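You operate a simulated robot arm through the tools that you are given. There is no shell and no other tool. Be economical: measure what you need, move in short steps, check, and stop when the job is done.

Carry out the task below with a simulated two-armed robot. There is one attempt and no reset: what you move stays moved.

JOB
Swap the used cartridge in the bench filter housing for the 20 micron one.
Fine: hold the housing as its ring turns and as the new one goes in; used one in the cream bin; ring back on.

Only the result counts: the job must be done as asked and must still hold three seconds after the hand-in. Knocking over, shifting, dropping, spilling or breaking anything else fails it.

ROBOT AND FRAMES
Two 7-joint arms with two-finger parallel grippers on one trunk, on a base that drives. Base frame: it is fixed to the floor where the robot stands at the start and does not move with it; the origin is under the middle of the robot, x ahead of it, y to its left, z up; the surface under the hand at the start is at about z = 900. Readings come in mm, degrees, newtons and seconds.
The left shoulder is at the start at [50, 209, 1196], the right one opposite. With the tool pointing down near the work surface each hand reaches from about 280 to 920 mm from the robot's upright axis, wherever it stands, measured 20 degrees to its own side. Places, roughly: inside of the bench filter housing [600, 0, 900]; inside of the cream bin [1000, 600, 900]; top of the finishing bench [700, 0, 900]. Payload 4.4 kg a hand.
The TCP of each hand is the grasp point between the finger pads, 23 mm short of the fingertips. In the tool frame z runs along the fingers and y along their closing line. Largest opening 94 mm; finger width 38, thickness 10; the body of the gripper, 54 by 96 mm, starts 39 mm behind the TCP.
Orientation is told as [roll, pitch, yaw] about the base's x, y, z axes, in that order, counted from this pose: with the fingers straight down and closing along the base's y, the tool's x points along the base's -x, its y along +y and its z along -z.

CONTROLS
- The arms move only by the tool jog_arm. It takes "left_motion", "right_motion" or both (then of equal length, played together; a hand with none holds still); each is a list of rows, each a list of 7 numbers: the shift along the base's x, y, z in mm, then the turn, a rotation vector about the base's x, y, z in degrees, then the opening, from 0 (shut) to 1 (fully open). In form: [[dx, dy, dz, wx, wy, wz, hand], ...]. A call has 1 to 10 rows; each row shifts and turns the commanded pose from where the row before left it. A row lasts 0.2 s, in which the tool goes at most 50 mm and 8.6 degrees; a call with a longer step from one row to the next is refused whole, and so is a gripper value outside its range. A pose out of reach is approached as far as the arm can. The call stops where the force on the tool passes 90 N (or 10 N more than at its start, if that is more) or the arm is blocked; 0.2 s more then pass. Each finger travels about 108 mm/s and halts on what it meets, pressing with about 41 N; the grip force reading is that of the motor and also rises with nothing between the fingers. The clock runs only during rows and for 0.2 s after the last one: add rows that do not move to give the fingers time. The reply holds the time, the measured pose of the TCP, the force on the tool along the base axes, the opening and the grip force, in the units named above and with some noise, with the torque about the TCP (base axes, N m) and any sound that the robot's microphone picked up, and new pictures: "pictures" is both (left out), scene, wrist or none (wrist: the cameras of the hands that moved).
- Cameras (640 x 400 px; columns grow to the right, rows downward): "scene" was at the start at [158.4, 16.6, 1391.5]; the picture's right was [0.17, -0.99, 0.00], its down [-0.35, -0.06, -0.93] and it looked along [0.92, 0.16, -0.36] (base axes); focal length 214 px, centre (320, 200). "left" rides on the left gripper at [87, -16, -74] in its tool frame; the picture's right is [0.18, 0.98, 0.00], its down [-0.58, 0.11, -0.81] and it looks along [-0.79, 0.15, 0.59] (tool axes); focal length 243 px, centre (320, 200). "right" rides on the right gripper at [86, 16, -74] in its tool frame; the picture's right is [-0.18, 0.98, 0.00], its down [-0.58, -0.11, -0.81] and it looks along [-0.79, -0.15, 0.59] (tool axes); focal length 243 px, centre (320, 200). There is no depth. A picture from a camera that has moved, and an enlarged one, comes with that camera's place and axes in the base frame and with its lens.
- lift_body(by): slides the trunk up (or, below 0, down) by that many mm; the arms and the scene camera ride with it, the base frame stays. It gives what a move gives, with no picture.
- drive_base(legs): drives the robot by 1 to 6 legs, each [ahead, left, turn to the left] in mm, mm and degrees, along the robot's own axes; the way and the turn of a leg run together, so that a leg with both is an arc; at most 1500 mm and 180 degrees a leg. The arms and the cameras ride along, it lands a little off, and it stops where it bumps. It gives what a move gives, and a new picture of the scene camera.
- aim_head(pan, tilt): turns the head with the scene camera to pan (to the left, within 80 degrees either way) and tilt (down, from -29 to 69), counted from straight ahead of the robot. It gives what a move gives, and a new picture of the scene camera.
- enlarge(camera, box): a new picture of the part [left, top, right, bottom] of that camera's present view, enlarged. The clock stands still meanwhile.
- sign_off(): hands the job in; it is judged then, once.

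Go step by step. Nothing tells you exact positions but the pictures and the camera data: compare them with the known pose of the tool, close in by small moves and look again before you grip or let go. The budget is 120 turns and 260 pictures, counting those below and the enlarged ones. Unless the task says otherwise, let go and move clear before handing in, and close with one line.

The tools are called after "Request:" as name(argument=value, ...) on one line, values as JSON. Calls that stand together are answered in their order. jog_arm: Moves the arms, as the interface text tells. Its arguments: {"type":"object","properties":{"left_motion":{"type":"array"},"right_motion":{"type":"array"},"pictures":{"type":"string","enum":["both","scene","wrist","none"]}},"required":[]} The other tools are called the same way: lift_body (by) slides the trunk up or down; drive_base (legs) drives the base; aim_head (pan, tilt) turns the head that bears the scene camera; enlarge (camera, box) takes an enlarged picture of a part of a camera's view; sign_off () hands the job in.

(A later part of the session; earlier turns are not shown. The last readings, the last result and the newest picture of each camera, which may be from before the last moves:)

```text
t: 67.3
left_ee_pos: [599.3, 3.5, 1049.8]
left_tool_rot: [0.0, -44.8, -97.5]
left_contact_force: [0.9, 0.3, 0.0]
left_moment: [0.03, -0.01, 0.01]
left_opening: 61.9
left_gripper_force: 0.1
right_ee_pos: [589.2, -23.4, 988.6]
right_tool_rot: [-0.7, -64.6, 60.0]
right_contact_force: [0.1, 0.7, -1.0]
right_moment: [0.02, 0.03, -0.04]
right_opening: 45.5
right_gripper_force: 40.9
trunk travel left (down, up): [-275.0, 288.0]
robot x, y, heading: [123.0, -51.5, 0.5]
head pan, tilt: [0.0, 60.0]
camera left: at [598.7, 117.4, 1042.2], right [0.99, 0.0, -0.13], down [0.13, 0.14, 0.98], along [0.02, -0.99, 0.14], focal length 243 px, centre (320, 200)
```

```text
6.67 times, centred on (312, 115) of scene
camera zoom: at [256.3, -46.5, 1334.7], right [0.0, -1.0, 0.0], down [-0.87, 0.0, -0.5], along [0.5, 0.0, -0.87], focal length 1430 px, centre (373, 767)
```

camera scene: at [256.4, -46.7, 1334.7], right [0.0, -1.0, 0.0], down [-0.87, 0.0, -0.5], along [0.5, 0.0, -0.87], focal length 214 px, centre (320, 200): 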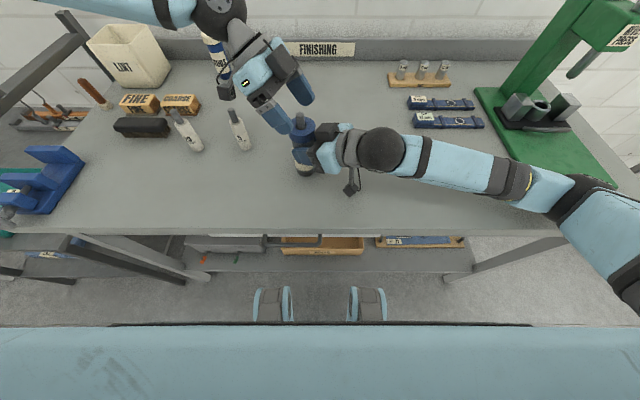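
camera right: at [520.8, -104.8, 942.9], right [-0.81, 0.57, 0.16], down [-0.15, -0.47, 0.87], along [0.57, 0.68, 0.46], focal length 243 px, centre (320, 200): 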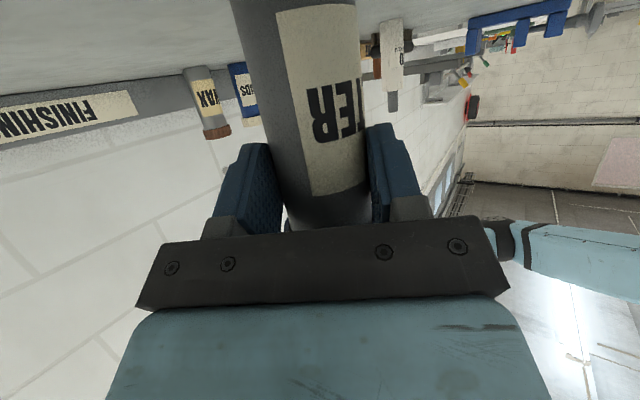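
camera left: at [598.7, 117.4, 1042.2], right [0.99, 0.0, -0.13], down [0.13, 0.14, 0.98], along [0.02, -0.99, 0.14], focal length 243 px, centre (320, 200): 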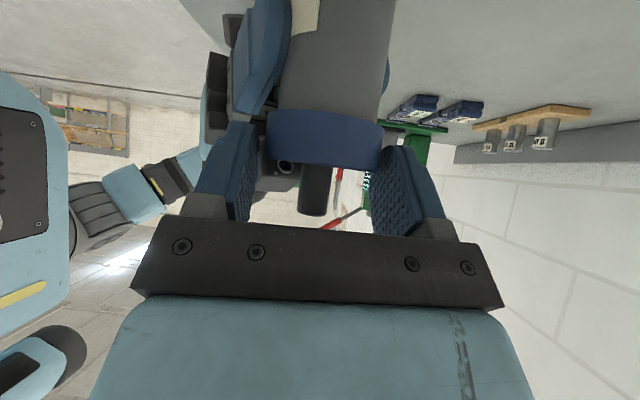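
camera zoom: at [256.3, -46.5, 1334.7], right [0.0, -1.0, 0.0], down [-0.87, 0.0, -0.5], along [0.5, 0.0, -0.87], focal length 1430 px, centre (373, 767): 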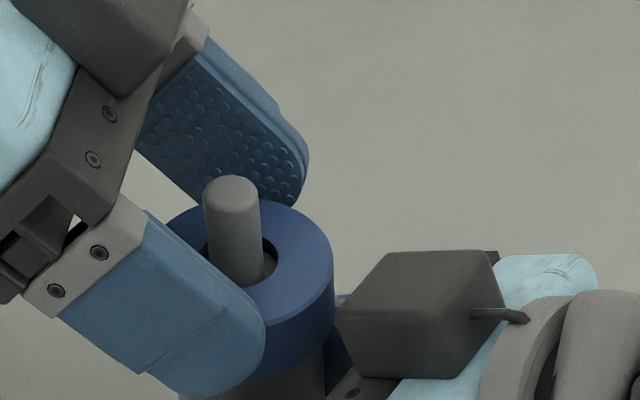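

The ring has risen slightly relative to the pin, so it is unscrewing. More strokes.

Request:
jog_arm(left_motion=[[0, 0, 0, 0, 0, 0, 0.45], [-1.34, 0.08, 0, 0, 0, 8.6, 0.45], [-1.35, -0.13, 0, 0, 0, 8.6, 0.45], [-1.31, -0.32, 0, 0, 0, 8.6, 0.45], [-1.25, -0.51, 0, 0, 0, 8.6, 0.45]], pictures="none")

Request:
jog_arm(left_motion=[[0, 0, 0.5, 0, 0, 0, 0.66], [1.25, 0.51, 0, 0, 0, -8.6, 0.66], [1.31, 0.32, 0, 0, 0, -8.6, 0.66], [1.35, 0.13, 0, 0, 0, -8.6, 0.66], [1.34, -0.08, 0, 0, 0, -8.6, 0.66], [0, 0, 0, 0, 0, 0, 0.45], [-1.34, 0.08, 0, 0, 0, 8.6, 0.45], [-1.35, -0.13, 0, 0, 0, 8.6, 0.45], [-1.31, -0.32, 0, 0, 0, 8.6, 0.45], [-1.25, -0.51, 0, 0, 0, 8.6, 0.45]], pictures="none")

Request:
jog_arm(left_motion=[[0, 0, 0.5, 0, 0, 0, 0.66], [1.25, 0.51, 0, 0, 0, -8.6, 0.66], [1.31, 0.32, 0, 0, 0, -8.6, 0.66], [1.35, 0.13, 0, 0, 0, -8.6, 0.66], [1.34, -0.08, 0, 0, 0, -8.6, 0.66], [0, 0, 0, 0, 0, 0, 0.45], [-1.34, 0.08, 0, 0, 0, 8.6, 0.45], [-1.35, -0.13, 0, 0, 0, 8.6, 0.45], [-1.31, -0.32, 0, 0, 0, 8.6, 0.45], [-1.25, -0.51, 0, 0, 0, 8.6, 0.45]], pictures="none")

Request:
jog_arm(left_motion=[[0, 0, 0.5, 0, 0, 0, 0.66], [1.25, 0.51, 0, 0, 0, -8.6, 0.66], [1.31, 0.32, 0, 0, 0, -8.6, 0.66], [1.35, 0.13, 0, 0, 0, -8.6, 0.66], [1.34, -0.08, 0, 0, 0, -8.6, 0.66], [0, 0, 0, 0, 0, 0, 0.45], [-1.34, 0.08, 0, 0, 0, 8.6, 0.45], [-1.35, -0.13, 0, 0, 0, 8.6, 0.45], [-1.31, -0.32, 0, 0, 0, 8.6, 0.45], [-1.25, -0.51, 0, 0, 0, 8.6, 0.45]], pictures="none")

Request:
jog_arm(left_motion=[[0, 0, 0.5, 0, 0, 0, 0.66], [1.25, 0.51, 0, 0, 0, -8.6, 0.66], [1.31, 0.32, 0, 0, 0, -8.6, 0.66], [1.35, 0.13, 0, 0, 0, -8.6, 0.66], [1.34, -0.08, 0, 0, 0, -8.6, 0.66], [0, 0, 0, 0, 0, 0, 0.66]], pictures="wrist")

Request:
enlarge(camera="scene", box=[272, 85, 352, 145])

```text
t: 68.5
left_ee_pos: [594.3, 1.4, 1051.0]
left_tool_rot: [0.3, -44.9, -63.3]
left_contact_force: [6.9, 1.5, 3.0]
left_moment: [0.06, -0.38, -0.1]
left_opening: 56.3
left_gripper_force: 41.2
right_ee_pos: [587.2, -22.0, 990.0]
right_tool_rot: [-0.6, -64.5, 59.8]
right_contact_force: [-8.9, 0.1, 0.0]
right_moment: [0.08, 0.11, 0.28]
right_opening: 45.3
right_gripper_force: 41.4
trunk travel left (down, up): [-275.0, 288.0]
robot x, y, heading: [121.1, -47.0, 0.3]
head pan, tilt: [0.0, 60.0]
```

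```text
t: 70.7
left_ee_pos: [593.0, 0.5, 1050.9]
left_tool_rot: [0.1, -44.8, -63.3]
left_contact_force: [-0.4, 0.7, -4.6]
left_moment: [-0.01, -0.21, -0.47]
left_opening: 55.9
left_gripper_force: 41.2
right_ee_pos: [587.3, -22.3, 990.1]
right_tool_rot: [-0.7, -64.7, 59.9]
right_contact_force: [0.4, -0.1, 1.7]
right_moment: [0.07, 0.24, 0.51]
right_opening: 45.5
right_gripper_force: 40.4
trunk travel left (down, up): [-275.0, 288.0]
robot x, y, heading: [122.2, -44.5, 0.4]
head pan, tilt: [0.0, 60.0]
```

```text
t: 72.9
left_ee_pos: [593.0, 1.1, 1051.6]
left_tool_rot: [0.1, -45.0, -63.3]
left_contact_force: [-0.7, -1.7, 8.4]
left_moment: [-0.18, 0.03, -0.16]
left_opening: 52.7
left_gripper_force: 41.0
right_ee_pos: [587.9, -23.0, 988.6]
right_tool_rot: [-0.6, -64.6, 60.0]
right_contact_force: [1.2, 1.5, 0.3]
right_moment: [-0.1, 0.03, 0.16]
right_opening: 45.3
right_gripper_force: 40.5
trunk travel left (down, up): [-275.0, 288.0]
robot x, y, heading: [122.5, -47.2, 0.3]
head pan, tilt: [0.0, 60.0]
```

```text
t: 75.1
left_ee_pos: [594.2, 1.7, 1051.4]
left_tool_rot: [0.0, -44.8, -63.2]
left_contact_force: [-4.9, 15.9, 5.7]
left_moment: [0.01, -0.07, -0.79]
left_opening: 56.2
left_gripper_force: 41.1
right_ee_pos: [588.7, -23.4, 989.1]
right_tool_rot: [-0.8, -64.6, 59.9]
right_contact_force: [3.3, -13.8, 0.2]
right_moment: [1.12, 0.76, 0.6]
right_opening: 45.3
right_gripper_force: 41.0
trunk travel left (down, up): [-275.0, 288.0]
robot x, y, heading: [123.1, -49.3, 0.3]
head pan, tilt: [0.0, 60.0]
```

```text
t: 76.5
left_ee_pos: [598.7, 3.4, 1051.6]
left_tool_rot: [0.1, -44.8, -97.6]
left_contact_force: [-0.1, 0.0, -0.7]
left_moment: [0.04, 0.02, 0.03]
left_opening: 62.1
left_gripper_force: 0.1
right_ee_pos: [588.7, -23.5, 990.6]
right_tool_rot: [-0.8, -64.5, 60.0]
right_contact_force: [0.4, -0.1, -0.4]
right_moment: [0.01, 0.03, -0.02]
right_opening: 45.4
right_gripper_force: 40.6
trunk travel left (down, up): [-275.0, 288.0]
robot x, y, heading: [125.8, -47.6, 0.2]
head pan, tilt: [0.0, 60.0]
camera left: at [598.7, 117.4, 1044.2], right [0.99, 0.0, -0.13], down [0.13, 0.14, 0.98], along [0.02, -0.99, 0.14], focal length 243 px, centre (320, 200)
```

left: 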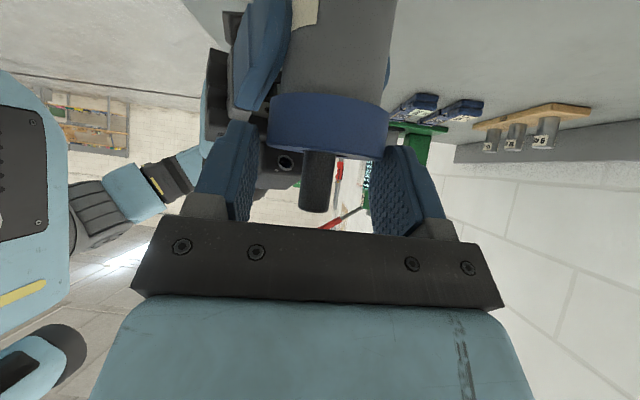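

```text
6.67 times, centred on (312, 115) of scene
camera zoom: at [256.3, -46.5, 1334.7], right [0.0, -1.0, 0.0], down [-0.87, 0.0, -0.5], along [0.5, 0.0, -0.87], focal length 1430 px, centre (373, 767)
```

zoom: 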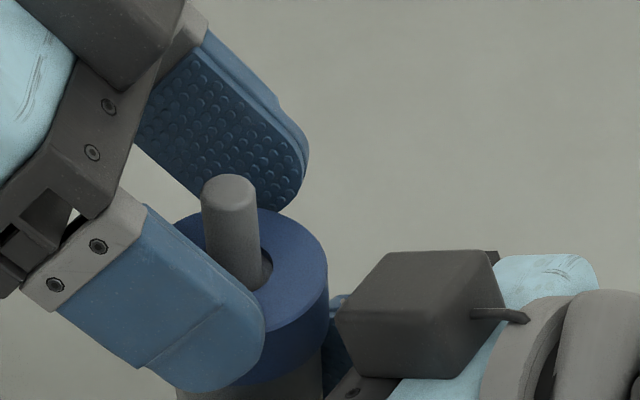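

The ring's appearance changed and the last stroke had more force; it may have come free. I look closely from all cameras.

Request:
enlarge(camera="scene", box=[280, 95, 344, 135])

Request:
enlarge(camera="left", box=[230, 0, 430, 230])

Request:
enlarge(camera="right", box=[200, 0, 440, 240])

```text
10.00 times, centred on (312, 115) of scene
camera zoom: at [256.3, -46.5, 1334.7], right [0.0, -1.0, 0.0], down [-0.87, 0.0, -0.5], along [0.5, 0.0, -0.87], focal length 2145 px, centre (400, 1050)
```

zoom: 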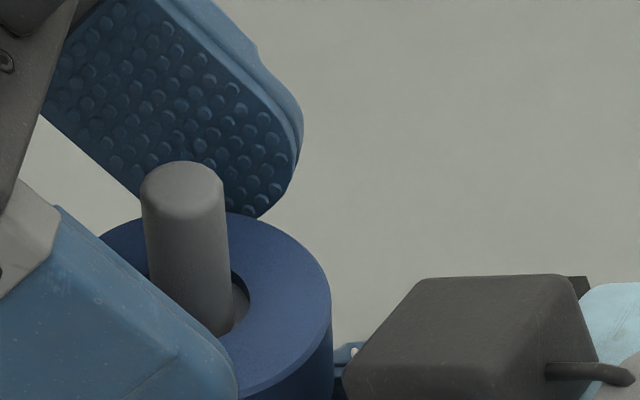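

```text
1.74 times, centred on (330, 115) of left
camera zoom: at [598.7, 117.4, 1044.2], right [0.99, 0.0, -0.13], down [0.13, 0.14, 0.98], along [0.02, -0.99, 0.14], focal length 422 px, centre (303, 348)
```

zoom: 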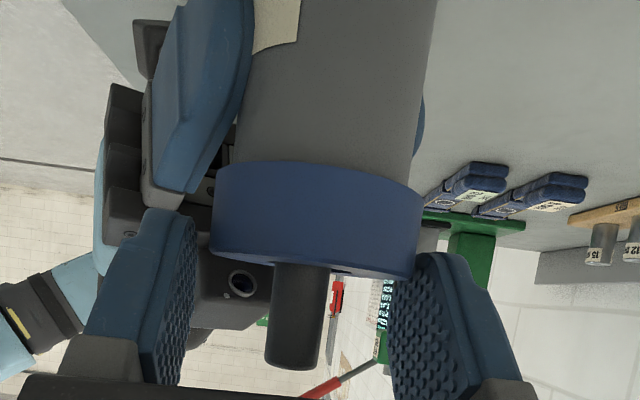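

```text
1.67 times, centred on (320, 120) of right
camera zoom: at [520.9, -104.7, 943.0], right [-0.81, 0.57, 0.16], down [-0.15, -0.47, 0.87], along [0.57, 0.68, 0.46], focal length 404 px, centre (320, 333)
```

zoom: 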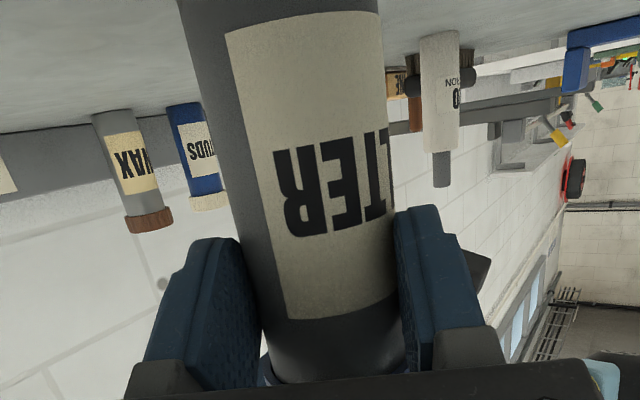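

I grip and repeat the gentle lift test.

Request:
jog_arm(left_motion=[[0, 0, 0, 0, 0, 0, 0.5], [0, 0, 0, 0, 0, 0, 0.45], [0, 0, 2, 0, 0, 0, 0.45], [0, 0, 2, 0, 0, 0, 0.45], [0, 0, 0, 0, 0, 0, 0.45]], pictures="wrist")

Request:
enlarge(camera="scene", box=[280, 95, 344, 135])

```text
t: 77.7
left_ee_pos: [598.5, 3.5, 1056.0]
left_tool_rot: [0.0, -44.9, -97.7]
left_contact_force: [0.4, -1.6, -0.4]
left_moment: [-0.04, 0.03, -0.01]
left_opening: 56.4
left_gripper_force: 41.1
right_ee_pos: [588.3, -23.7, 990.3]
right_tool_rot: [-0.6, -64.7, 59.9]
right_contact_force: [0.6, 1.7, 0.8]
right_moment: [-0.09, -0.04, 0.05]
right_opening: 45.3
right_gripper_force: 41.1
trunk travel left (down, up): [-275.0, 288.0]
robot x, y, heading: [123.4, -48.4, 0.5]
head pan, tilt: [0.0, 60.0]
camera left: at [598.4, 117.4, 1048.1], right [0.99, 0.0, -0.13], down [0.13, 0.14, 0.98], along [0.02, -0.99, 0.14], focal length 243 px, centre (320, 200)
```

left: 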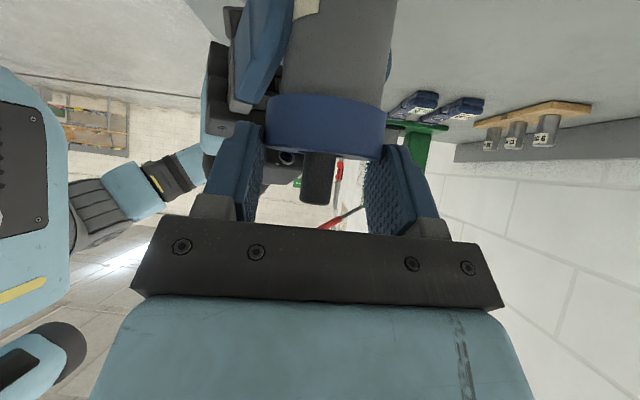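

```text
10.00 times, centred on (312, 115) of scene
camera zoom: at [256.5, -46.6, 1334.7], right [0.0, -1.0, 0.0], down [-0.87, 0.0, -0.5], along [0.5, 0.0, -0.87], focal length 2145 px, centre (400, 1050)
```

zoom: 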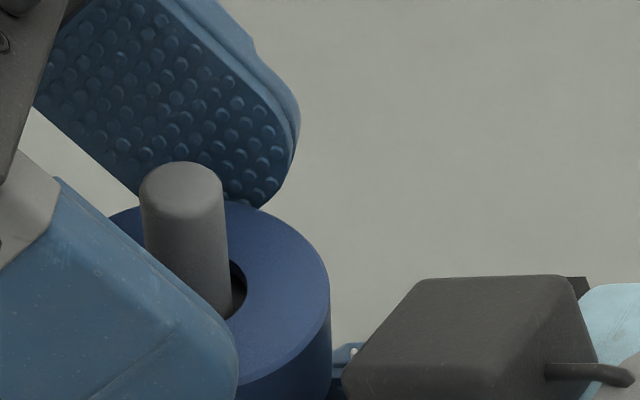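

The ring is free. I lift it straight up off the pin.

Request:
jog_arm(left_motion=[[0, 0, 12, 0, 0, 0, 0.45], [0, 0, 15, 0, 0, 0, 0.45], [0, 0, 20, 0, 0, 0, 0.45], [0, 0, 20, 0, 0, 0, 0.45], [0, 0, 0, 0, 0, 0, 0.45]], pictures="both")

Request:
enlarge(camera="scene", box=[256, 70, 368, 150])

```text
t: 78.9
left_ee_pos: [598.7, 1.6, 1122.9]
left_tool_rot: [0.1, -44.9, -97.6]
left_contact_force: [-0.1, 0.5, 0.0]
left_moment: [-0.01, 0.03, 0.0]
left_opening: 56.6
left_gripper_force: 41.1
right_ee_pos: [586.2, -23.1, 989.3]
right_tool_rot: [-0.7, -64.6, 59.9]
right_contact_force: [-1.1, -0.6, -0.9]
right_moment: [0.01, 0.1, 0.01]
right_opening: 45.4
right_gripper_force: 41.1
trunk travel left (down, up): [-275.0, 288.0]
robot x, y, heading: [122.3, -48.7, 0.0]
head pan, tilt: [0.0, 60.0]
camera scene: at [256.3, -46.7, 1334.7], right [0.0, -1.0, 0.0], down [-0.87, 0.0, -0.5], along [0.5, 0.0, -0.87], focal length 214 px, centre (320, 200)
camera left: at [598.2, 117.0, 1115.6], right [0.99, 0.0, -0.13], down [0.13, 0.14, 0.98], along [0.02, -0.99, 0.14], focal length 243 px, centre (320, 200)
```

scene: 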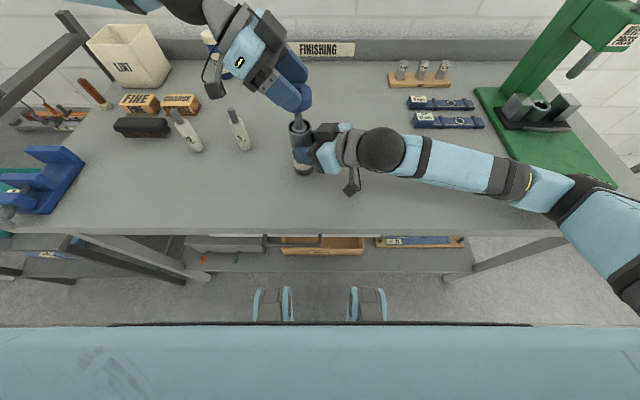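
left: 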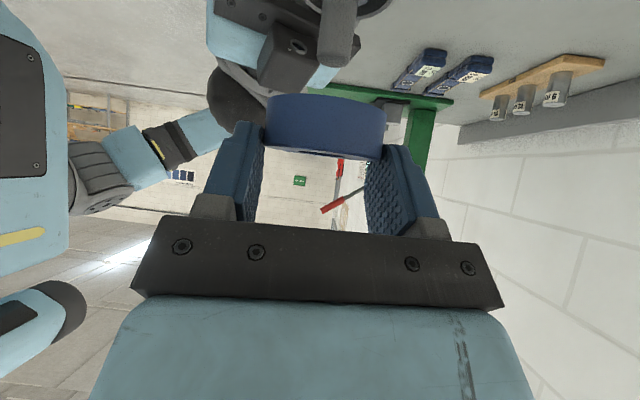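

```text
5.00 times, centred on (312, 110) of scene
camera zoom: at [256.3, -46.7, 1334.7], right [0.0, -1.0, 0.0], down [-0.87, 0.0, -0.5], along [0.5, 0.0, -0.87], focal length 1072 px, centre (360, 650)
```

zoom: 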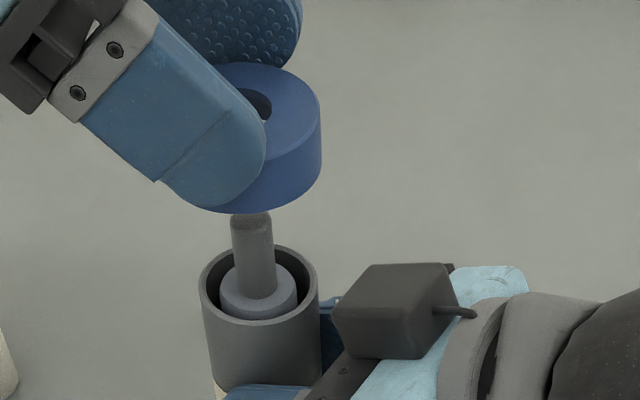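

The ring is off and the grey used cartridge is visible inside. I'll park the ring on a clear bench spot at about (500, 110), with the tilt eased 5° so the wrist camera clears the bench.

Request:
jog_arm(left_motion=[[-24.5, 29.5, 0, 0, 0, 0, 0.45], [-24.5, 29.5, 0, 0, 0, 0, 0.45], [-24.5, 29.5, 0, 0, 0, 0, 0.45], [-24.5, 29.5, 0, 0, 0, 0, 0.45], [0, 0, -40, 0, 0, 0, 0.45], [0, 0, -40, 0, 0, 0, 0.45], [0, 0, -40, 0, 0, 0, 0.45], [0, 0, -43, 4.95, -0.67, 0, 0.45], [0, 0, 0, 0, 0, 0, 0.45]], pictures="both")

Request:
enlarge(camera="scene", box=[160, 100, 288, 220])

```text
t: 80.9
left_ee_pos: [501.2, 120.5, 961.0]
left_tool_rot: [0.0, -39.9, -97.6]
left_contact_force: [-0.4, -0.1, -0.3]
left_moment: [-0.02, 0.01, -0.01]
left_opening: 56.6
left_gripper_force: 40.6
right_ee_pos: [588.8, -22.8, 990.2]
right_tool_rot: [-0.7, -64.6, 60.0]
right_contact_force: [-0.6, 0.4, 0.5]
right_moment: [0.05, 0.08, 0.02]
right_opening: 45.4
right_gripper_force: 41.4
trunk travel left (down, up): [-275.0, 288.0]
robot x, y, heading: [122.1, -47.1, 0.6]
head pan, tilt: [0.0, 60.0]
camera scene: at [256.1, -46.1, 1334.8], right [0.01, -1.0, 0.0], down [-0.87, 0.0, -0.5], along [0.5, 0.0, -0.87], focal length 214 px, centre (320, 200)
camera left: at [500.2, 235.8, 962.1], right [0.99, 0.01, -0.12], down [0.12, 0.06, 0.99], along [0.02, -1.0, 0.05], focal length 243 px, centre (320, 200)
```

scene: 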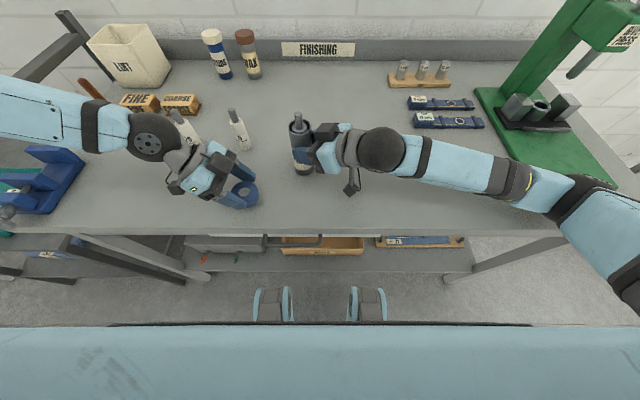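
left: 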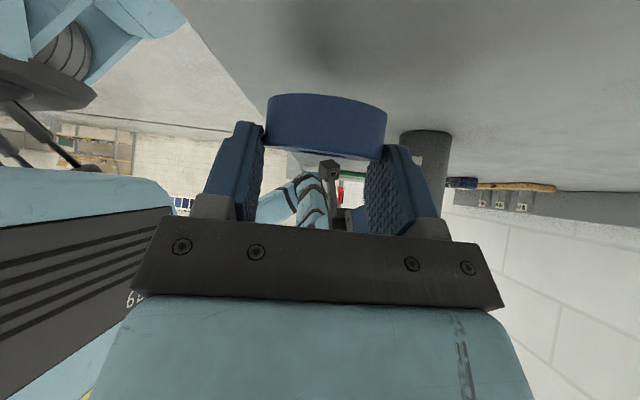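

```text
3.33 times, centred on (224, 160) of scene
camera zoom: at [256.1, -46.1, 1334.8], right [0.01, -1.0, 0.0], down [-0.87, 0.0, -0.5], along [0.5, 0.0, -0.87], focal length 715 px, centre (640, 333)
```

zoom: 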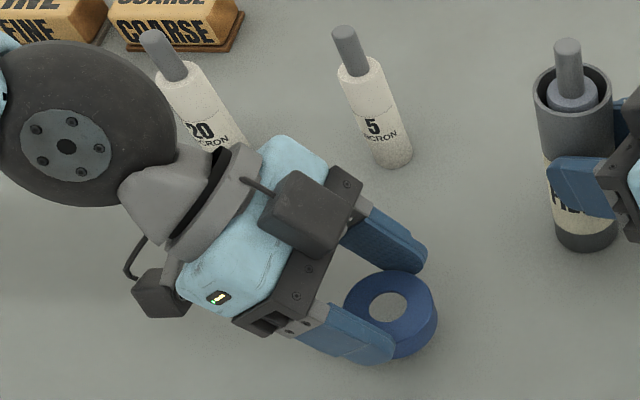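

The spot is clear. I lower slowly until the ring touches.

Request:
jog_arm(left_motion=[[0, 0, -12, 0, 0, 0, 0.45], [0, 0, -10, 0, 0, 0, 0.45], [0, 0, -4, 0, 0, 0, 0.45], [0, 0, 0, 0, 0, 0, 0.45]], pictures="wrist")

```text
t: 81.9
left_ee_pos: [501.8, 119.4, 935.3]
left_tool_rot: [0.3, -39.9, -97.9]
left_contact_force: [2.8, 4.1, 24.6]
left_moment: [-0.62, 0.02, 0.04]
left_opening: 56.5
left_gripper_force: 41.1
right_ee_pos: [587.2, -23.8, 990.9]
right_tool_rot: [-0.7, -64.7, 60.0]
right_contact_force: [-0.2, -1.1, 0.0]
right_moment: [-0.08, 0.01, 0.03]
right_opening: 45.6
right_gripper_force: 40.9
trunk travel left (down, up): [-275.0, 288.0]
robot x, y, heading: [121.9, -47.8, 0.3]
head pan, tilt: [0.0, 60.0]
camera left: at [500.6, 234.9, 937.9], right [0.99, 0.01, -0.11], down [0.11, 0.06, 0.99], along [0.02, -1.0, 0.06], focal length 243 px, centre (320, 200)
```

left: 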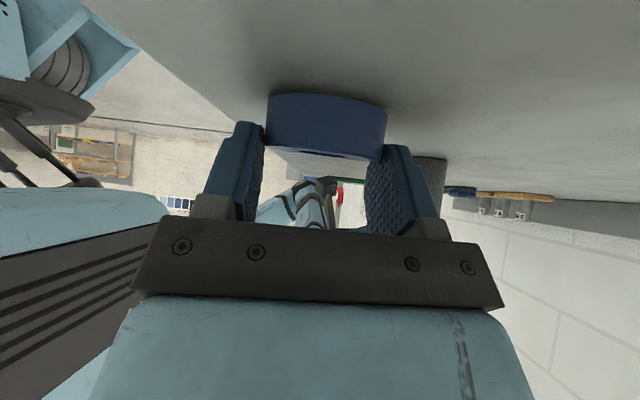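

Contact at z 936 with camera room to spare, so I level the ring back by 5° and release it.

Request:
jog_arm(left_motion=[[0, 0, 1.5, -4.95, 0.67, 0, 0.45], [0, 0, 0, 0, 0, 0, 0.45], [0, 0, 0, 0, 0, 0, 0.62], [0, 0, 0, 0, 0, 0, 0.7], [0, 0, 25, 0, 0, 0, 0.74], [0, 0, 40, 0, 0, 0, 0.74], [0, 0, 40, 0, 0, 0, 0.74], [0, 0, 0, 0, 0, 0, 0.74]], pictures="both")

Request:
enlarge(camera="scene", box=[224, 100, 336, 210])

```text
t: 83.7
left_ee_pos: [501.4, 120.5, 1041.7]
left_tool_rot: [0.1, -44.7, -97.6]
left_contact_force: [-0.6, 0.0, 0.7]
left_moment: [0.0, 0.04, -0.04]
left_opening: 69.7
left_gripper_force: 0.1
right_ee_pos: [587.8, -22.8, 989.6]
right_tool_rot: [-0.6, -64.7, 59.9]
right_contact_force: [-0.2, 0.8, 0.9]
right_moment: [0.0, 0.14, 0.04]
right_opening: 45.4
right_gripper_force: 41.1
trunk travel left (down, up): [-275.0, 288.0]
robot x, y, heading: [124.5, -47.8, 0.2]
head pan, tilt: [0.0, 60.0]
camera scene: at [256.4, -46.6, 1334.7], right [0.0, -1.0, 0.0], down [-0.87, 0.0, -0.5], along [0.5, 0.0, -0.87], focal length 214 px, centre (320, 200)
camera left: at [501.0, 235.6, 1033.4], right [0.99, 0.0, -0.13], down [0.13, 0.14, 0.98], along [0.02, -0.99, 0.14], focal length 243 px, centre (320, 200)
```

scene: 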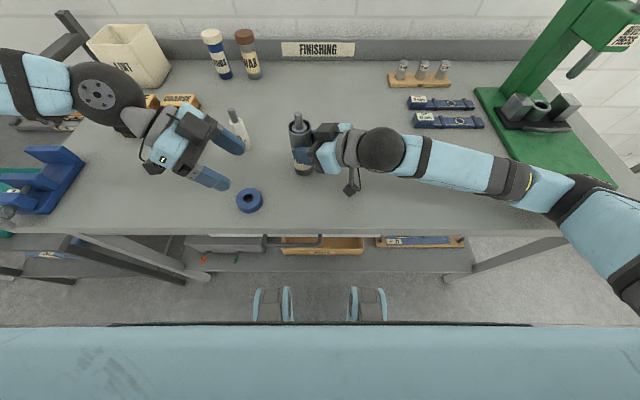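
left: 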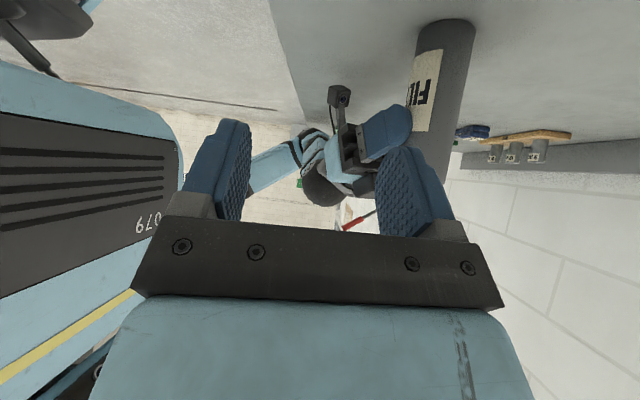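

```text
3.64 times, centred on (280, 155) of scene
camera zoom: at [256.4, -46.6, 1334.7], right [0.0, -1.0, 0.0], down [-0.87, 0.0, -0.5], along [0.5, 0.0, -0.87], focal length 780 px, centre (466, 364)
```

zoom: 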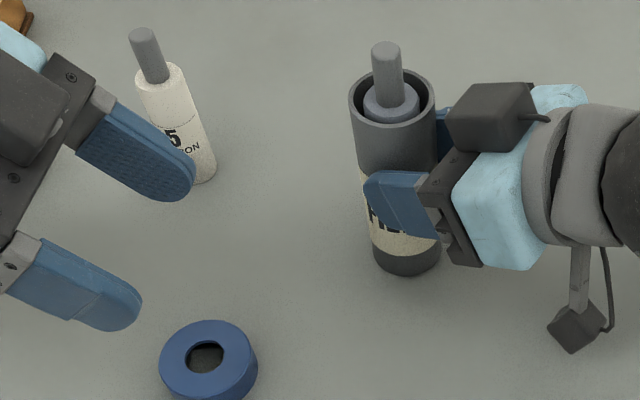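

The ring lies flat at about (501, 113). Now I move the left hand over the used cartridge's pin, at about (597, -5.5).

Request:
jog_arm(left_motion=[[0, 0, 35, 0, 0, 0, 0.6], [0, 0, 35, 0, 0, 0, 0.6], [24.2, -30.3, 0, 0, 0, 0, 0.6], [24.2, -30.3, 0, 0, 0, 0, 0.6], [24.2, -30.3, 0, 0, 0, 0, 0.6], [24.2, -30.3, 0, 0, 0, 0, 0.6], [0, 0, -20, 0, 0, 0, 0.6], [0, 0, 0, 0, 0, 0, 0.6]], pictures="wrist")

Request:
enlarge(camera="scene", box=[256, 70, 368, 150])

```text
t: 85.5
left_ee_pos: [598.6, -1.1, 1090.4]
left_tool_rot: [0.0, -44.9, -97.6]
left_contact_force: [-0.3, 0.5, -0.1]
left_moment: [0.0, -0.02, -0.01]
left_opening: 56.3
left_gripper_force: 0.1
right_ee_pos: [588.2, -22.4, 988.5]
right_tool_rot: [-0.5, -64.7, 59.8]
right_contact_force: [0.2, 0.1, -0.6]
right_moment: [0.07, 0.02, 0.04]
right_opening: 45.5
right_gripper_force: 40.9
trunk travel left (down, up): [-275.0, 288.0]
robot x, y, heading: [121.2, -46.7, 0.4]
head pan, tilt: [0.0, 60.0]
camera left: at [597.7, 114.0, 1082.5], right [0.99, 0.0, -0.13], down [0.13, 0.14, 0.98], along [0.02, -0.99, 0.14], focal length 243 px, centre (320, 200)
```

left: 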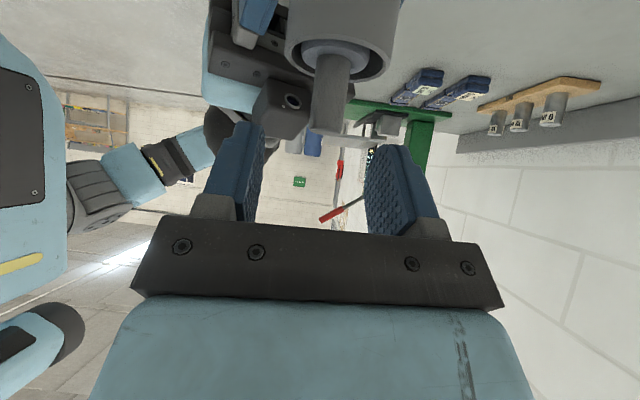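

```text
5.00 times, centred on (312, 110) of scene
camera zoom: at [256.5, -46.6, 1334.7], right [0.0, -1.0, 0.0], down [-0.87, 0.0, -0.5], along [0.5, 0.0, -0.87], focal length 1072 px, centre (360, 650)
```

zoom: 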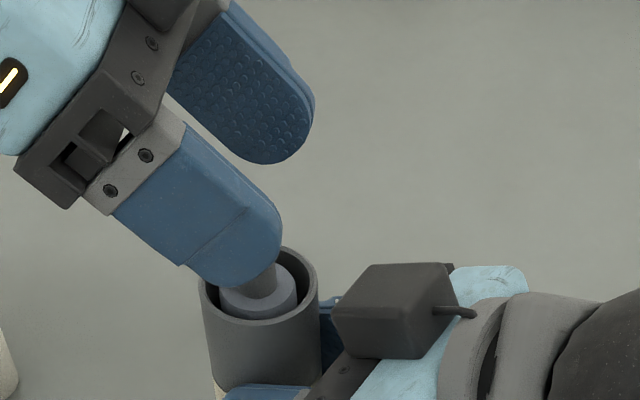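

The pin is close to centred between the fingers. I descend and close on it.

Request:
jog_arm(left_motion=[[1, 0, -13, 0, 0, 0, 0.6], [0, 0, -13, 0, 0, 0, 0.5], [0, 0, 0, 0, 0, 0, 0.35], [0, 0, 0, 0, 0, 0, 0.22], [0, 0, 0, 0, 0, 0, 0.12], [0, 0, 0, 0, 0, 0, 0.05], [0, 0, 0, 0, 0, 0, 0.05]], pictures="wrist")

Request:
enlarge(camera="scene", box=[256, 70, 368, 150])

```text
t: 87.1
left_ee_pos: [598.3, -1.5, 1065.0]
left_tool_rot: [0.0, -45.0, -97.6]
left_contact_force: [-2.7, -1.0, 8.1]
left_moment: [-0.17, 0.21, 0.0]
left_opening: 14.8
left_gripper_force: 40.9
right_ee_pos: [587.5, -23.1, 987.7]
right_tool_rot: [-0.7, -64.6, 60.0]
right_contact_force: [2.9, 1.0, -0.1]
right_moment: [0.17, 0.13, -0.03]
right_opening: 45.2
right_gripper_force: 40.9
trunk travel left (down, up): [-275.0, 288.0]
robot x, y, heading: [124.6, -49.3, 0.1]
head pan, tilt: [0.0, 60.0]
camera left: at [598.3, 114.1, 1057.1], right [0.99, 0.0, -0.13], down [0.13, 0.14, 0.98], along [0.02, -0.99, 0.14], focal length 243 px, centre (320, 200)
```

left: 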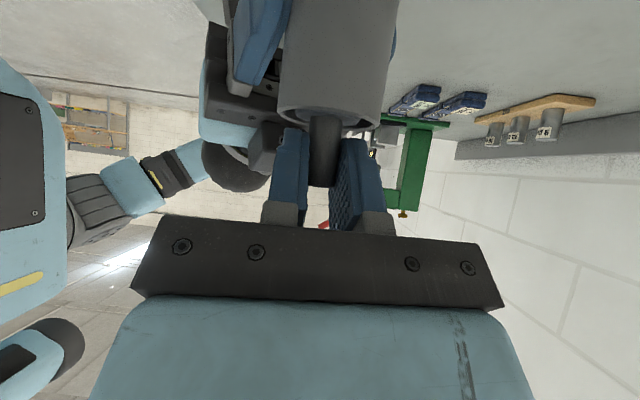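

```text
5.00 times, centred on (312, 110) of scene
camera zoom: at [256.1, -46.5, 1334.8], right [0.0, -1.0, 0.0], down [-0.87, 0.0, -0.5], along [0.5, 0.0, -0.87], focal length 1072 px, centre (360, 650)
```

zoom: 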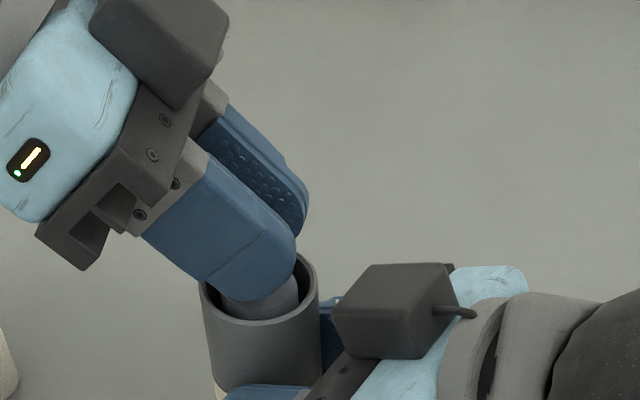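

The pin is gripped at 14.8 mm. I pull the used cartridge straight up.

Request:
jog_arm(left_motion=[[0, 0, 6, 0, 0, 0, 0.05], [0, 0, 12, 0, 0, 0, 0.05], [0, 0, 20, 0, 0, 0, 0.05], [0, 0, 20, 0, 0, 0, 0.05], [0, 0, 20, 0, 0, 0, 0.05], [0, 0, 20, 0, 0, 0, 0.05], [0, 0, 20, 0, 0, 0, 0.05], [0, 0, 0, 0, 0, 0, 0.05]], pictures="both")

```text
t: 88.9
left_ee_pos: [600.0, -1.7, 1182.0]
left_tool_rot: [0.0, -44.8, -97.6]
left_contact_force: [-0.2, -0.7, -0.1]
left_moment: [0.02, -0.02, -0.03]
left_opening: 15.0
left_gripper_force: 40.6
right_ee_pos: [588.2, -23.1, 989.3]
right_tool_rot: [-0.7, -64.8, 59.9]
right_contact_force: [-0.8, -0.5, 0.0]
right_moment: [-0.01, 0.1, 0.02]
right_opening: 45.3
right_gripper_force: 41.3
trunk travel left (down, up): [-275.0, 288.0]
robot x, y, heading: [121.8, -49.7, 0.4]
head pan, tilt: [0.0, 60.0]
camera scene: at [256.4, -46.6, 1334.7], right [0.0, -1.0, 0.0], down [-0.87, 0.0, -0.5], along [0.5, 0.0, -0.87], focal length 214 px, centre (320, 200)
camera left: at [598.9, 113.7, 1175.0], right [0.99, 0.0, -0.13], down [0.13, 0.14, 0.98], along [0.02, -0.99, 0.14], focal length 243 px, centre (320, 200)
```

scene: 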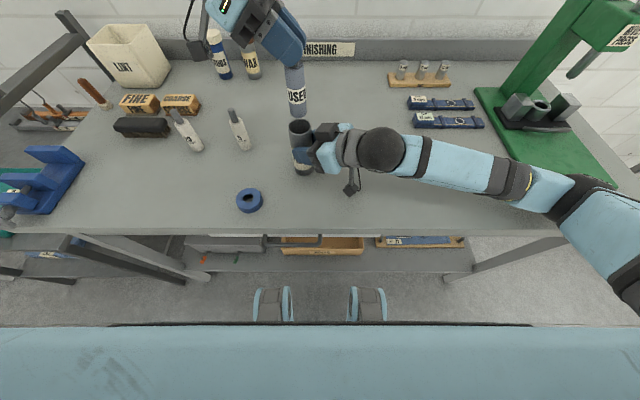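
left: 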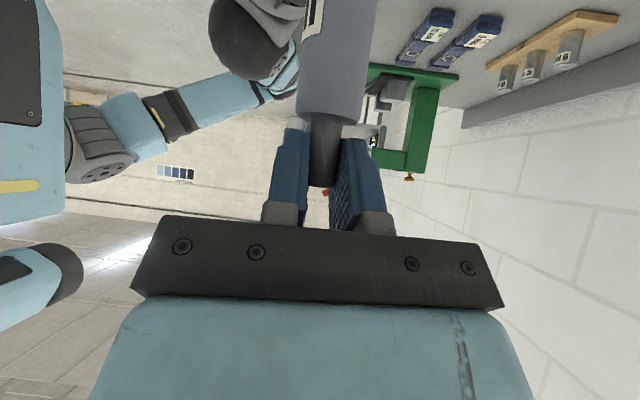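

The cartridge marked USED is out. I release the housing with the right hand, retreat it, and raise the left hand with the cartridge before driving toward the bin.

Request:
jog_arm(right_motion=[[0, 0, 0, 0, 0, 0, 1], [0, 0, 0, 0, 0, 0, 1], [0, 0, 0, 0, 0, 0, 1], [-15, -26, 1, 0, 0, 0, 1], [-15, -26, 1, 0, 0, 0, 1], [-15, -26, 1, 0, 0, 0, 1], [-5, -20, 40, 0, 0, 0, 1], [0, -20, 40, 0, 0, 0, 1], [0, -10, 40, 0, 0, 0, 1], [0, 0, 0, 0, 0, 0, 1]], left_motion=[[0, 0, 0, 0, 0, 0, 0.05], [0, 0, 0, 0, 0, 0, 0.05], [0, 0, 10, 0, 0, 0, 0.05], [-10, 20, 10, 0, 0, 0, 0.05], [-10, 20, 10, 0, 0, 8, 0.05], [-10, 20, 0, 0, 0, 8, 0.05], [-10, 20, 0, 0, 0, 8, 0.05], [0, 20, 0, 0, 0, 8, 0.05], [0, 20, 0, 0, 0, 8, 0.05], [0, 20, 0, 0, 0, 8, 0.05]], pictures="both")

```text
t: 91.1
left_ee_pos: [558.4, 138.5, 1213.1]
left_tool_rot: [0.0, -44.9, -49.5]
left_contact_force: [0.3, 0.6, -0.4]
left_moment: [0.01, 0.0, 0.03]
left_opening: 15.2
left_gripper_force: 40.6
right_ee_pos: [538.2, -152.5, 1111.7]
right_tool_rot: [-0.7, -64.7, 60.0]
right_contact_force: [0.3, 0.0, 0.9]
right_moment: [0.04, 0.01, -0.01]
right_opening: 93.9
right_gripper_force: 0.1
trunk travel left (down, up): [-275.0, 288.0]
robot x, y, heading: [122.6, -50.4, 0.3]
head pan, tilt: [0.0, 60.0]
camera scene: at [255.7, -46.8, 1334.8], right [0.0, -1.0, 0.0], down [-0.87, 0.0, -0.5], along [0.5, 0.0, -0.87], focal length 214 px, centre (320, 200)
camera right: at [471.1, -234.1, 1066.9], right [-0.81, 0.57, 0.16], down [-0.16, -0.47, 0.87], along [0.57, 0.68, 0.46], focal length 243 px, centre (320, 200)
camera left: at [472.6, 215.3, 1205.6], right [0.66, 0.74, -0.13], down [-0.02, 0.19, 0.98], along [0.75, -0.65, 0.14], focal length 243 px, centre (320, 200)
```

scene: 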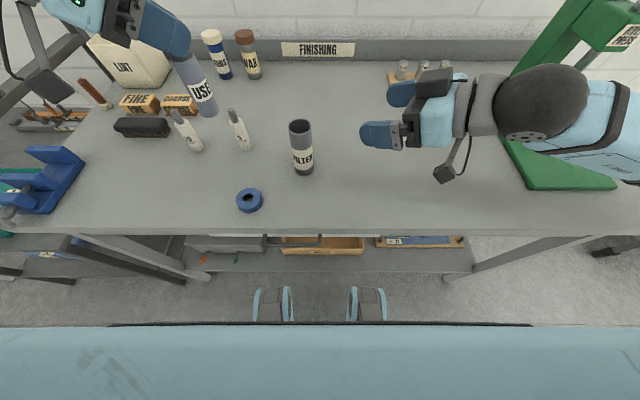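
right: 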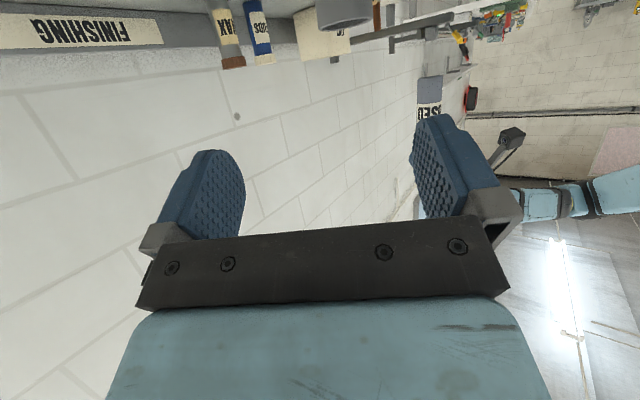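
left: 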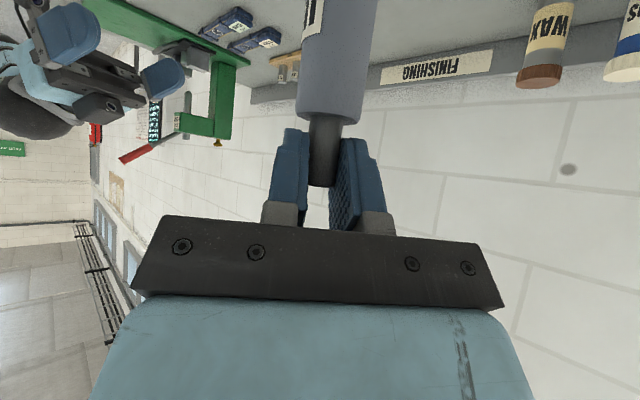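

The housing is still standing. I raise the right hand a bit more and drive back-left toward the bin.

Request:
jog_arm(right_motion=[[0, -10, 40, 0, 0, 0, 1], [0, -10, 40, 0, 0, 0, 1]], left_motion=[[0, 0, 10, 0, 0, 8, 0.05], [0, 0, 10, 0, 0, 8, 0.05]], pictures="none")

Request:
drive_base(legs=[[-60, 0, 0], [0, 290, 0]])

Request:
aim_head(pan=20, tilt=40)

```text
t: 91.7
left_ee_pos: [558.5, 137.7, 1234.6]
left_tool_rot: [0.0, -45.0, -33.5]
left_contact_force: [1.1, -0.3, -0.1]
left_moment: [0.0, -0.02, 0.02]
left_opening: 15.1
left_gripper_force: 40.5
right_ee_pos: [537.9, -172.7, 1193.0]
right_tool_rot: [-0.7, -64.7, 59.8]
right_contact_force: [-0.6, 0.3, 1.6]
right_moment: [-0.02, 0.01, 0.0]
right_opening: 93.7
right_gripper_force: 0.0
trunk travel left (down, up): [-275.0, 288.0]
robot x, y, heading: [122.7, -49.2, 0.5]
head pan, tilt: [0.0, 60.0]
```

```text
t: 95.4
left_ee_pos: [498.0, 426.5, 1233.4]
left_tool_rot: [0.1, -45.0, -33.6]
left_contact_force: [0.1, -0.7, -1.0]
left_moment: [-0.02, 0.0, -0.02]
left_opening: 15.1
left_gripper_force: 41.1
right_ee_pos: [477.4, 116.1, 1191.9]
right_tool_rot: [-0.8, -64.7, 59.9]
right_contact_force: [0.5, 0.5, -0.4]
right_moment: [0.01, -0.01, -0.02]
right_opening: 94.1
right_gripper_force: 0.1
trunk travel left (down, up): [-275.0, 288.0]
robot x, y, heading: [59.8, 239.6, 0.2]
head pan, tilt: [0.0, 60.0]
camera scene: at [195.6, 240.8, 1334.7], right [0.0, -1.0, 0.0], down [-0.87, 0.0, -0.5], along [0.5, 0.0, -0.87], focal length 214 px, centre (320, 200)
```

scene: 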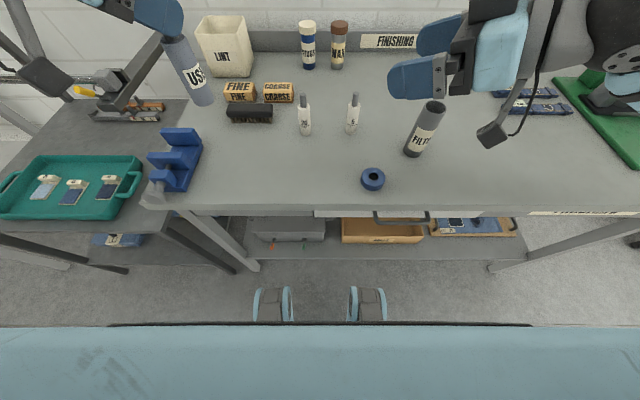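

```text
t: 96.2
left_ee_pos: [497.0, 426.8, 1234.2]
left_tool_rot: [-0.1, -44.9, -33.6]
left_contact_force: [0.8, 0.0, -0.7]
left_moment: [0.01, -0.01, -0.04]
left_opening: 15.3
left_gripper_force: 40.9
right_ee_pos: [477.6, 115.2, 1192.0]
right_tool_rot: [-0.6, -64.6, 59.8]
right_contact_force: [-0.2, 0.6, 0.5]
right_moment: [0.03, 0.02, 0.01]
right_opening: 94.0
right_gripper_force: 0.1
trunk travel left (down, up): [-275.0, 288.0]
robot x, y, heading: [59.6, 242.1, 0.4]
head pan, tilt: [20.0, 40.0]
camera scene: at [208.6, 269.7, 1361.4], right [0.35, -0.94, 0.0], down [-0.6, -0.22, -0.77], along [0.72, 0.26, -0.64], focal length 214 px, centre (320, 200)
```

scene: 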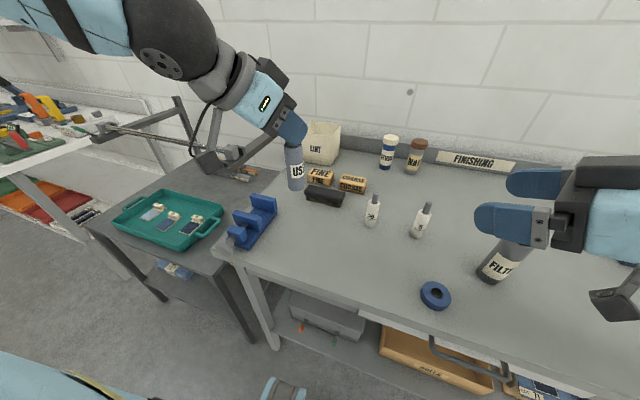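

I need the bin's opening precisely; I zoom in.

Request:
enlarge(camera="scene", box=[260, 100, 372, 170])

```text
5.71 times, centred on (316, 135) of scene
camera zoom: at [208.6, 269.7, 1361.4], right [0.35, -0.94, 0.0], down [-0.6, -0.22, -0.77], along [0.72, 0.26, -0.64], focal length 1226 px, centre (343, 571)
```

zoom: 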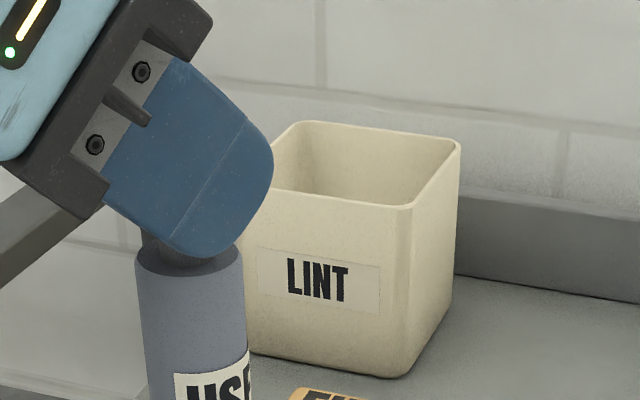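

The bin opening spans about x 937–1053, y 494–618, rim at z 1030. I move the cartridge over it, turning the tool to point forward.

Request:
jog_arm(left_motion=[[44, 12, -2, 0, 0, 8.4, 0.05], [44, 12, -2, 0, 0, 8.4, 0.05], [44, 12, -2, 0, 0, 8.4, 0.05], [44, 12, -2, 0, 0, 8.4, 0.05], [44, 12, -2, 0, 0, 0, 0.05], [44, 12, -2, 0, 0, 0, 0.05], [44, 12, -2, 0, 0, 0, 0.05], [44, 12, -2, 0, 0, 0, 0.05], [44, 12, -2, 0, 0, 0, 0.05], [44, 12, -2, 0, 0, 0, 0.05]], pictures="none")

Request:
jog_arm(left_motion=[[35, 5, 0, 0, 0, 0, 0.05], [35, 4, 0, 0, 0, 0, 0.05], [0, 0, -10, 0, 0, 0, 0.05], [0, 0, 0, 0, 0, 0, 0.05]], pictures="both")

Request:
enlarge(camera="scene", box=[260, 70, 388, 170])

```text
t: 98.4
left_ee_pos: [914.4, 560.4, 1215.8]
left_tool_rot: [-0.1, -44.9, 0.0]
left_contact_force: [-0.3, 0.3, -1.5]
left_moment: [0.02, -0.01, -0.02]
left_opening: 15.2
left_gripper_force: 40.8
left hand out of reach, approached as far as the arm can: row 10
right_ee_pos: [478.0, 116.9, 1193.8]
right_tool_rot: [-0.9, -64.6, 60.1]
right_contact_force: [0.6, -0.7, -0.6]
right_moment: [-0.02, 0.0, 0.0]
right_opening: 93.8
right_gripper_force: 0.1
trunk travel left (down, up): [-275.0, 288.0]
robot x, y, heading: [62.3, 240.3, 0.4]
head pan, tilt: [20.0, 40.0]
```

```text
t: 99.4
left_ee_pos: [928.2, 590.5, 1205.4]
left_tool_rot: [0.0, -44.9, 0.1]
left_contact_force: [-0.1, 0.2, 0.0]
left_moment: [-0.01, 0.01, 0.02]
left_opening: 15.0
left_gripper_force: 41.1
left hand out of reach, approached as far as the arm can: row 1, 2
right_ee_pos: [477.4, 116.4, 1193.6]
right_tool_rot: [-0.6, -64.7, 60.0]
right_contact_force: [0.1, -0.2, 0.3]
right_moment: [-0.04, -0.01, -0.02]
right_opening: 94.1
right_gripper_force: 0.0
trunk travel left (down, up): [-275.0, 288.0]
robot x, y, heading: [61.9, 238.0, 0.1]
head pan, tilt: [20.0, 40.0]
camera scene: at [208.5, 270.0, 1361.5], right [0.35, -0.94, 0.0], down [-0.6, -0.22, -0.77], along [0.72, 0.27, -0.64], focal length 214 px, centre (320, 200)
camera left: at [815.8, 575.1, 1197.0], right [-0.13, 0.98, -0.13], down [-0.16, 0.11, 0.98], along [0.98, 0.15, 0.14], focal length 243 px, centre (320, 200)
```

scene: 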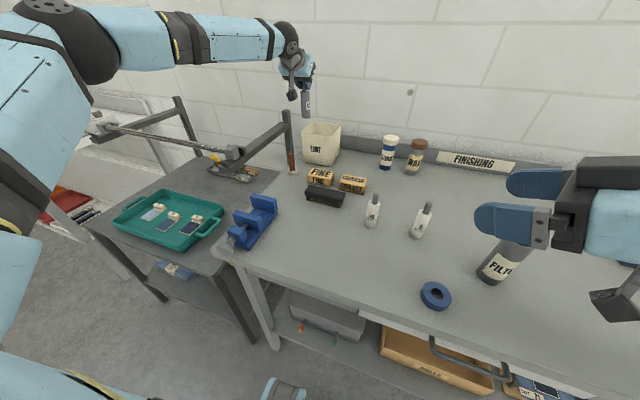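
left: 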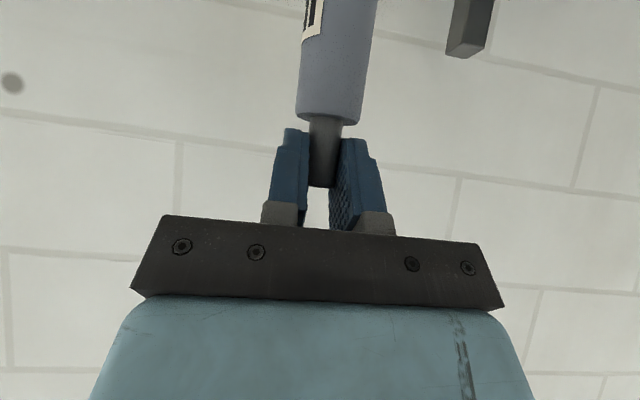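

```text
4.00 times, centred on (324, 120) of scene
camera zoom: at [208.5, 270.0, 1361.5], right [0.35, -0.94, 0.0], down [-0.6, -0.22, -0.77], along [0.72, 0.27, -0.64], focal length 858 px, centre (304, 520)
```

zoom: 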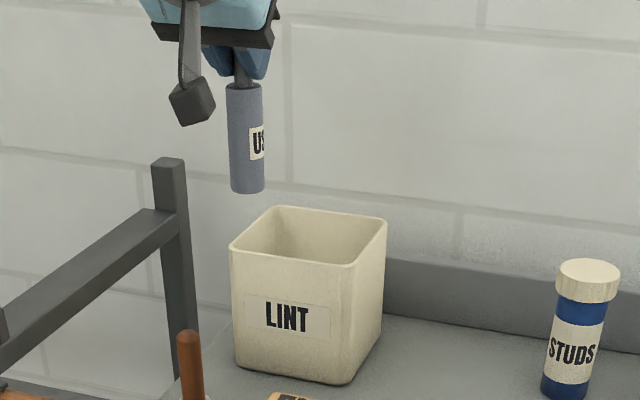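

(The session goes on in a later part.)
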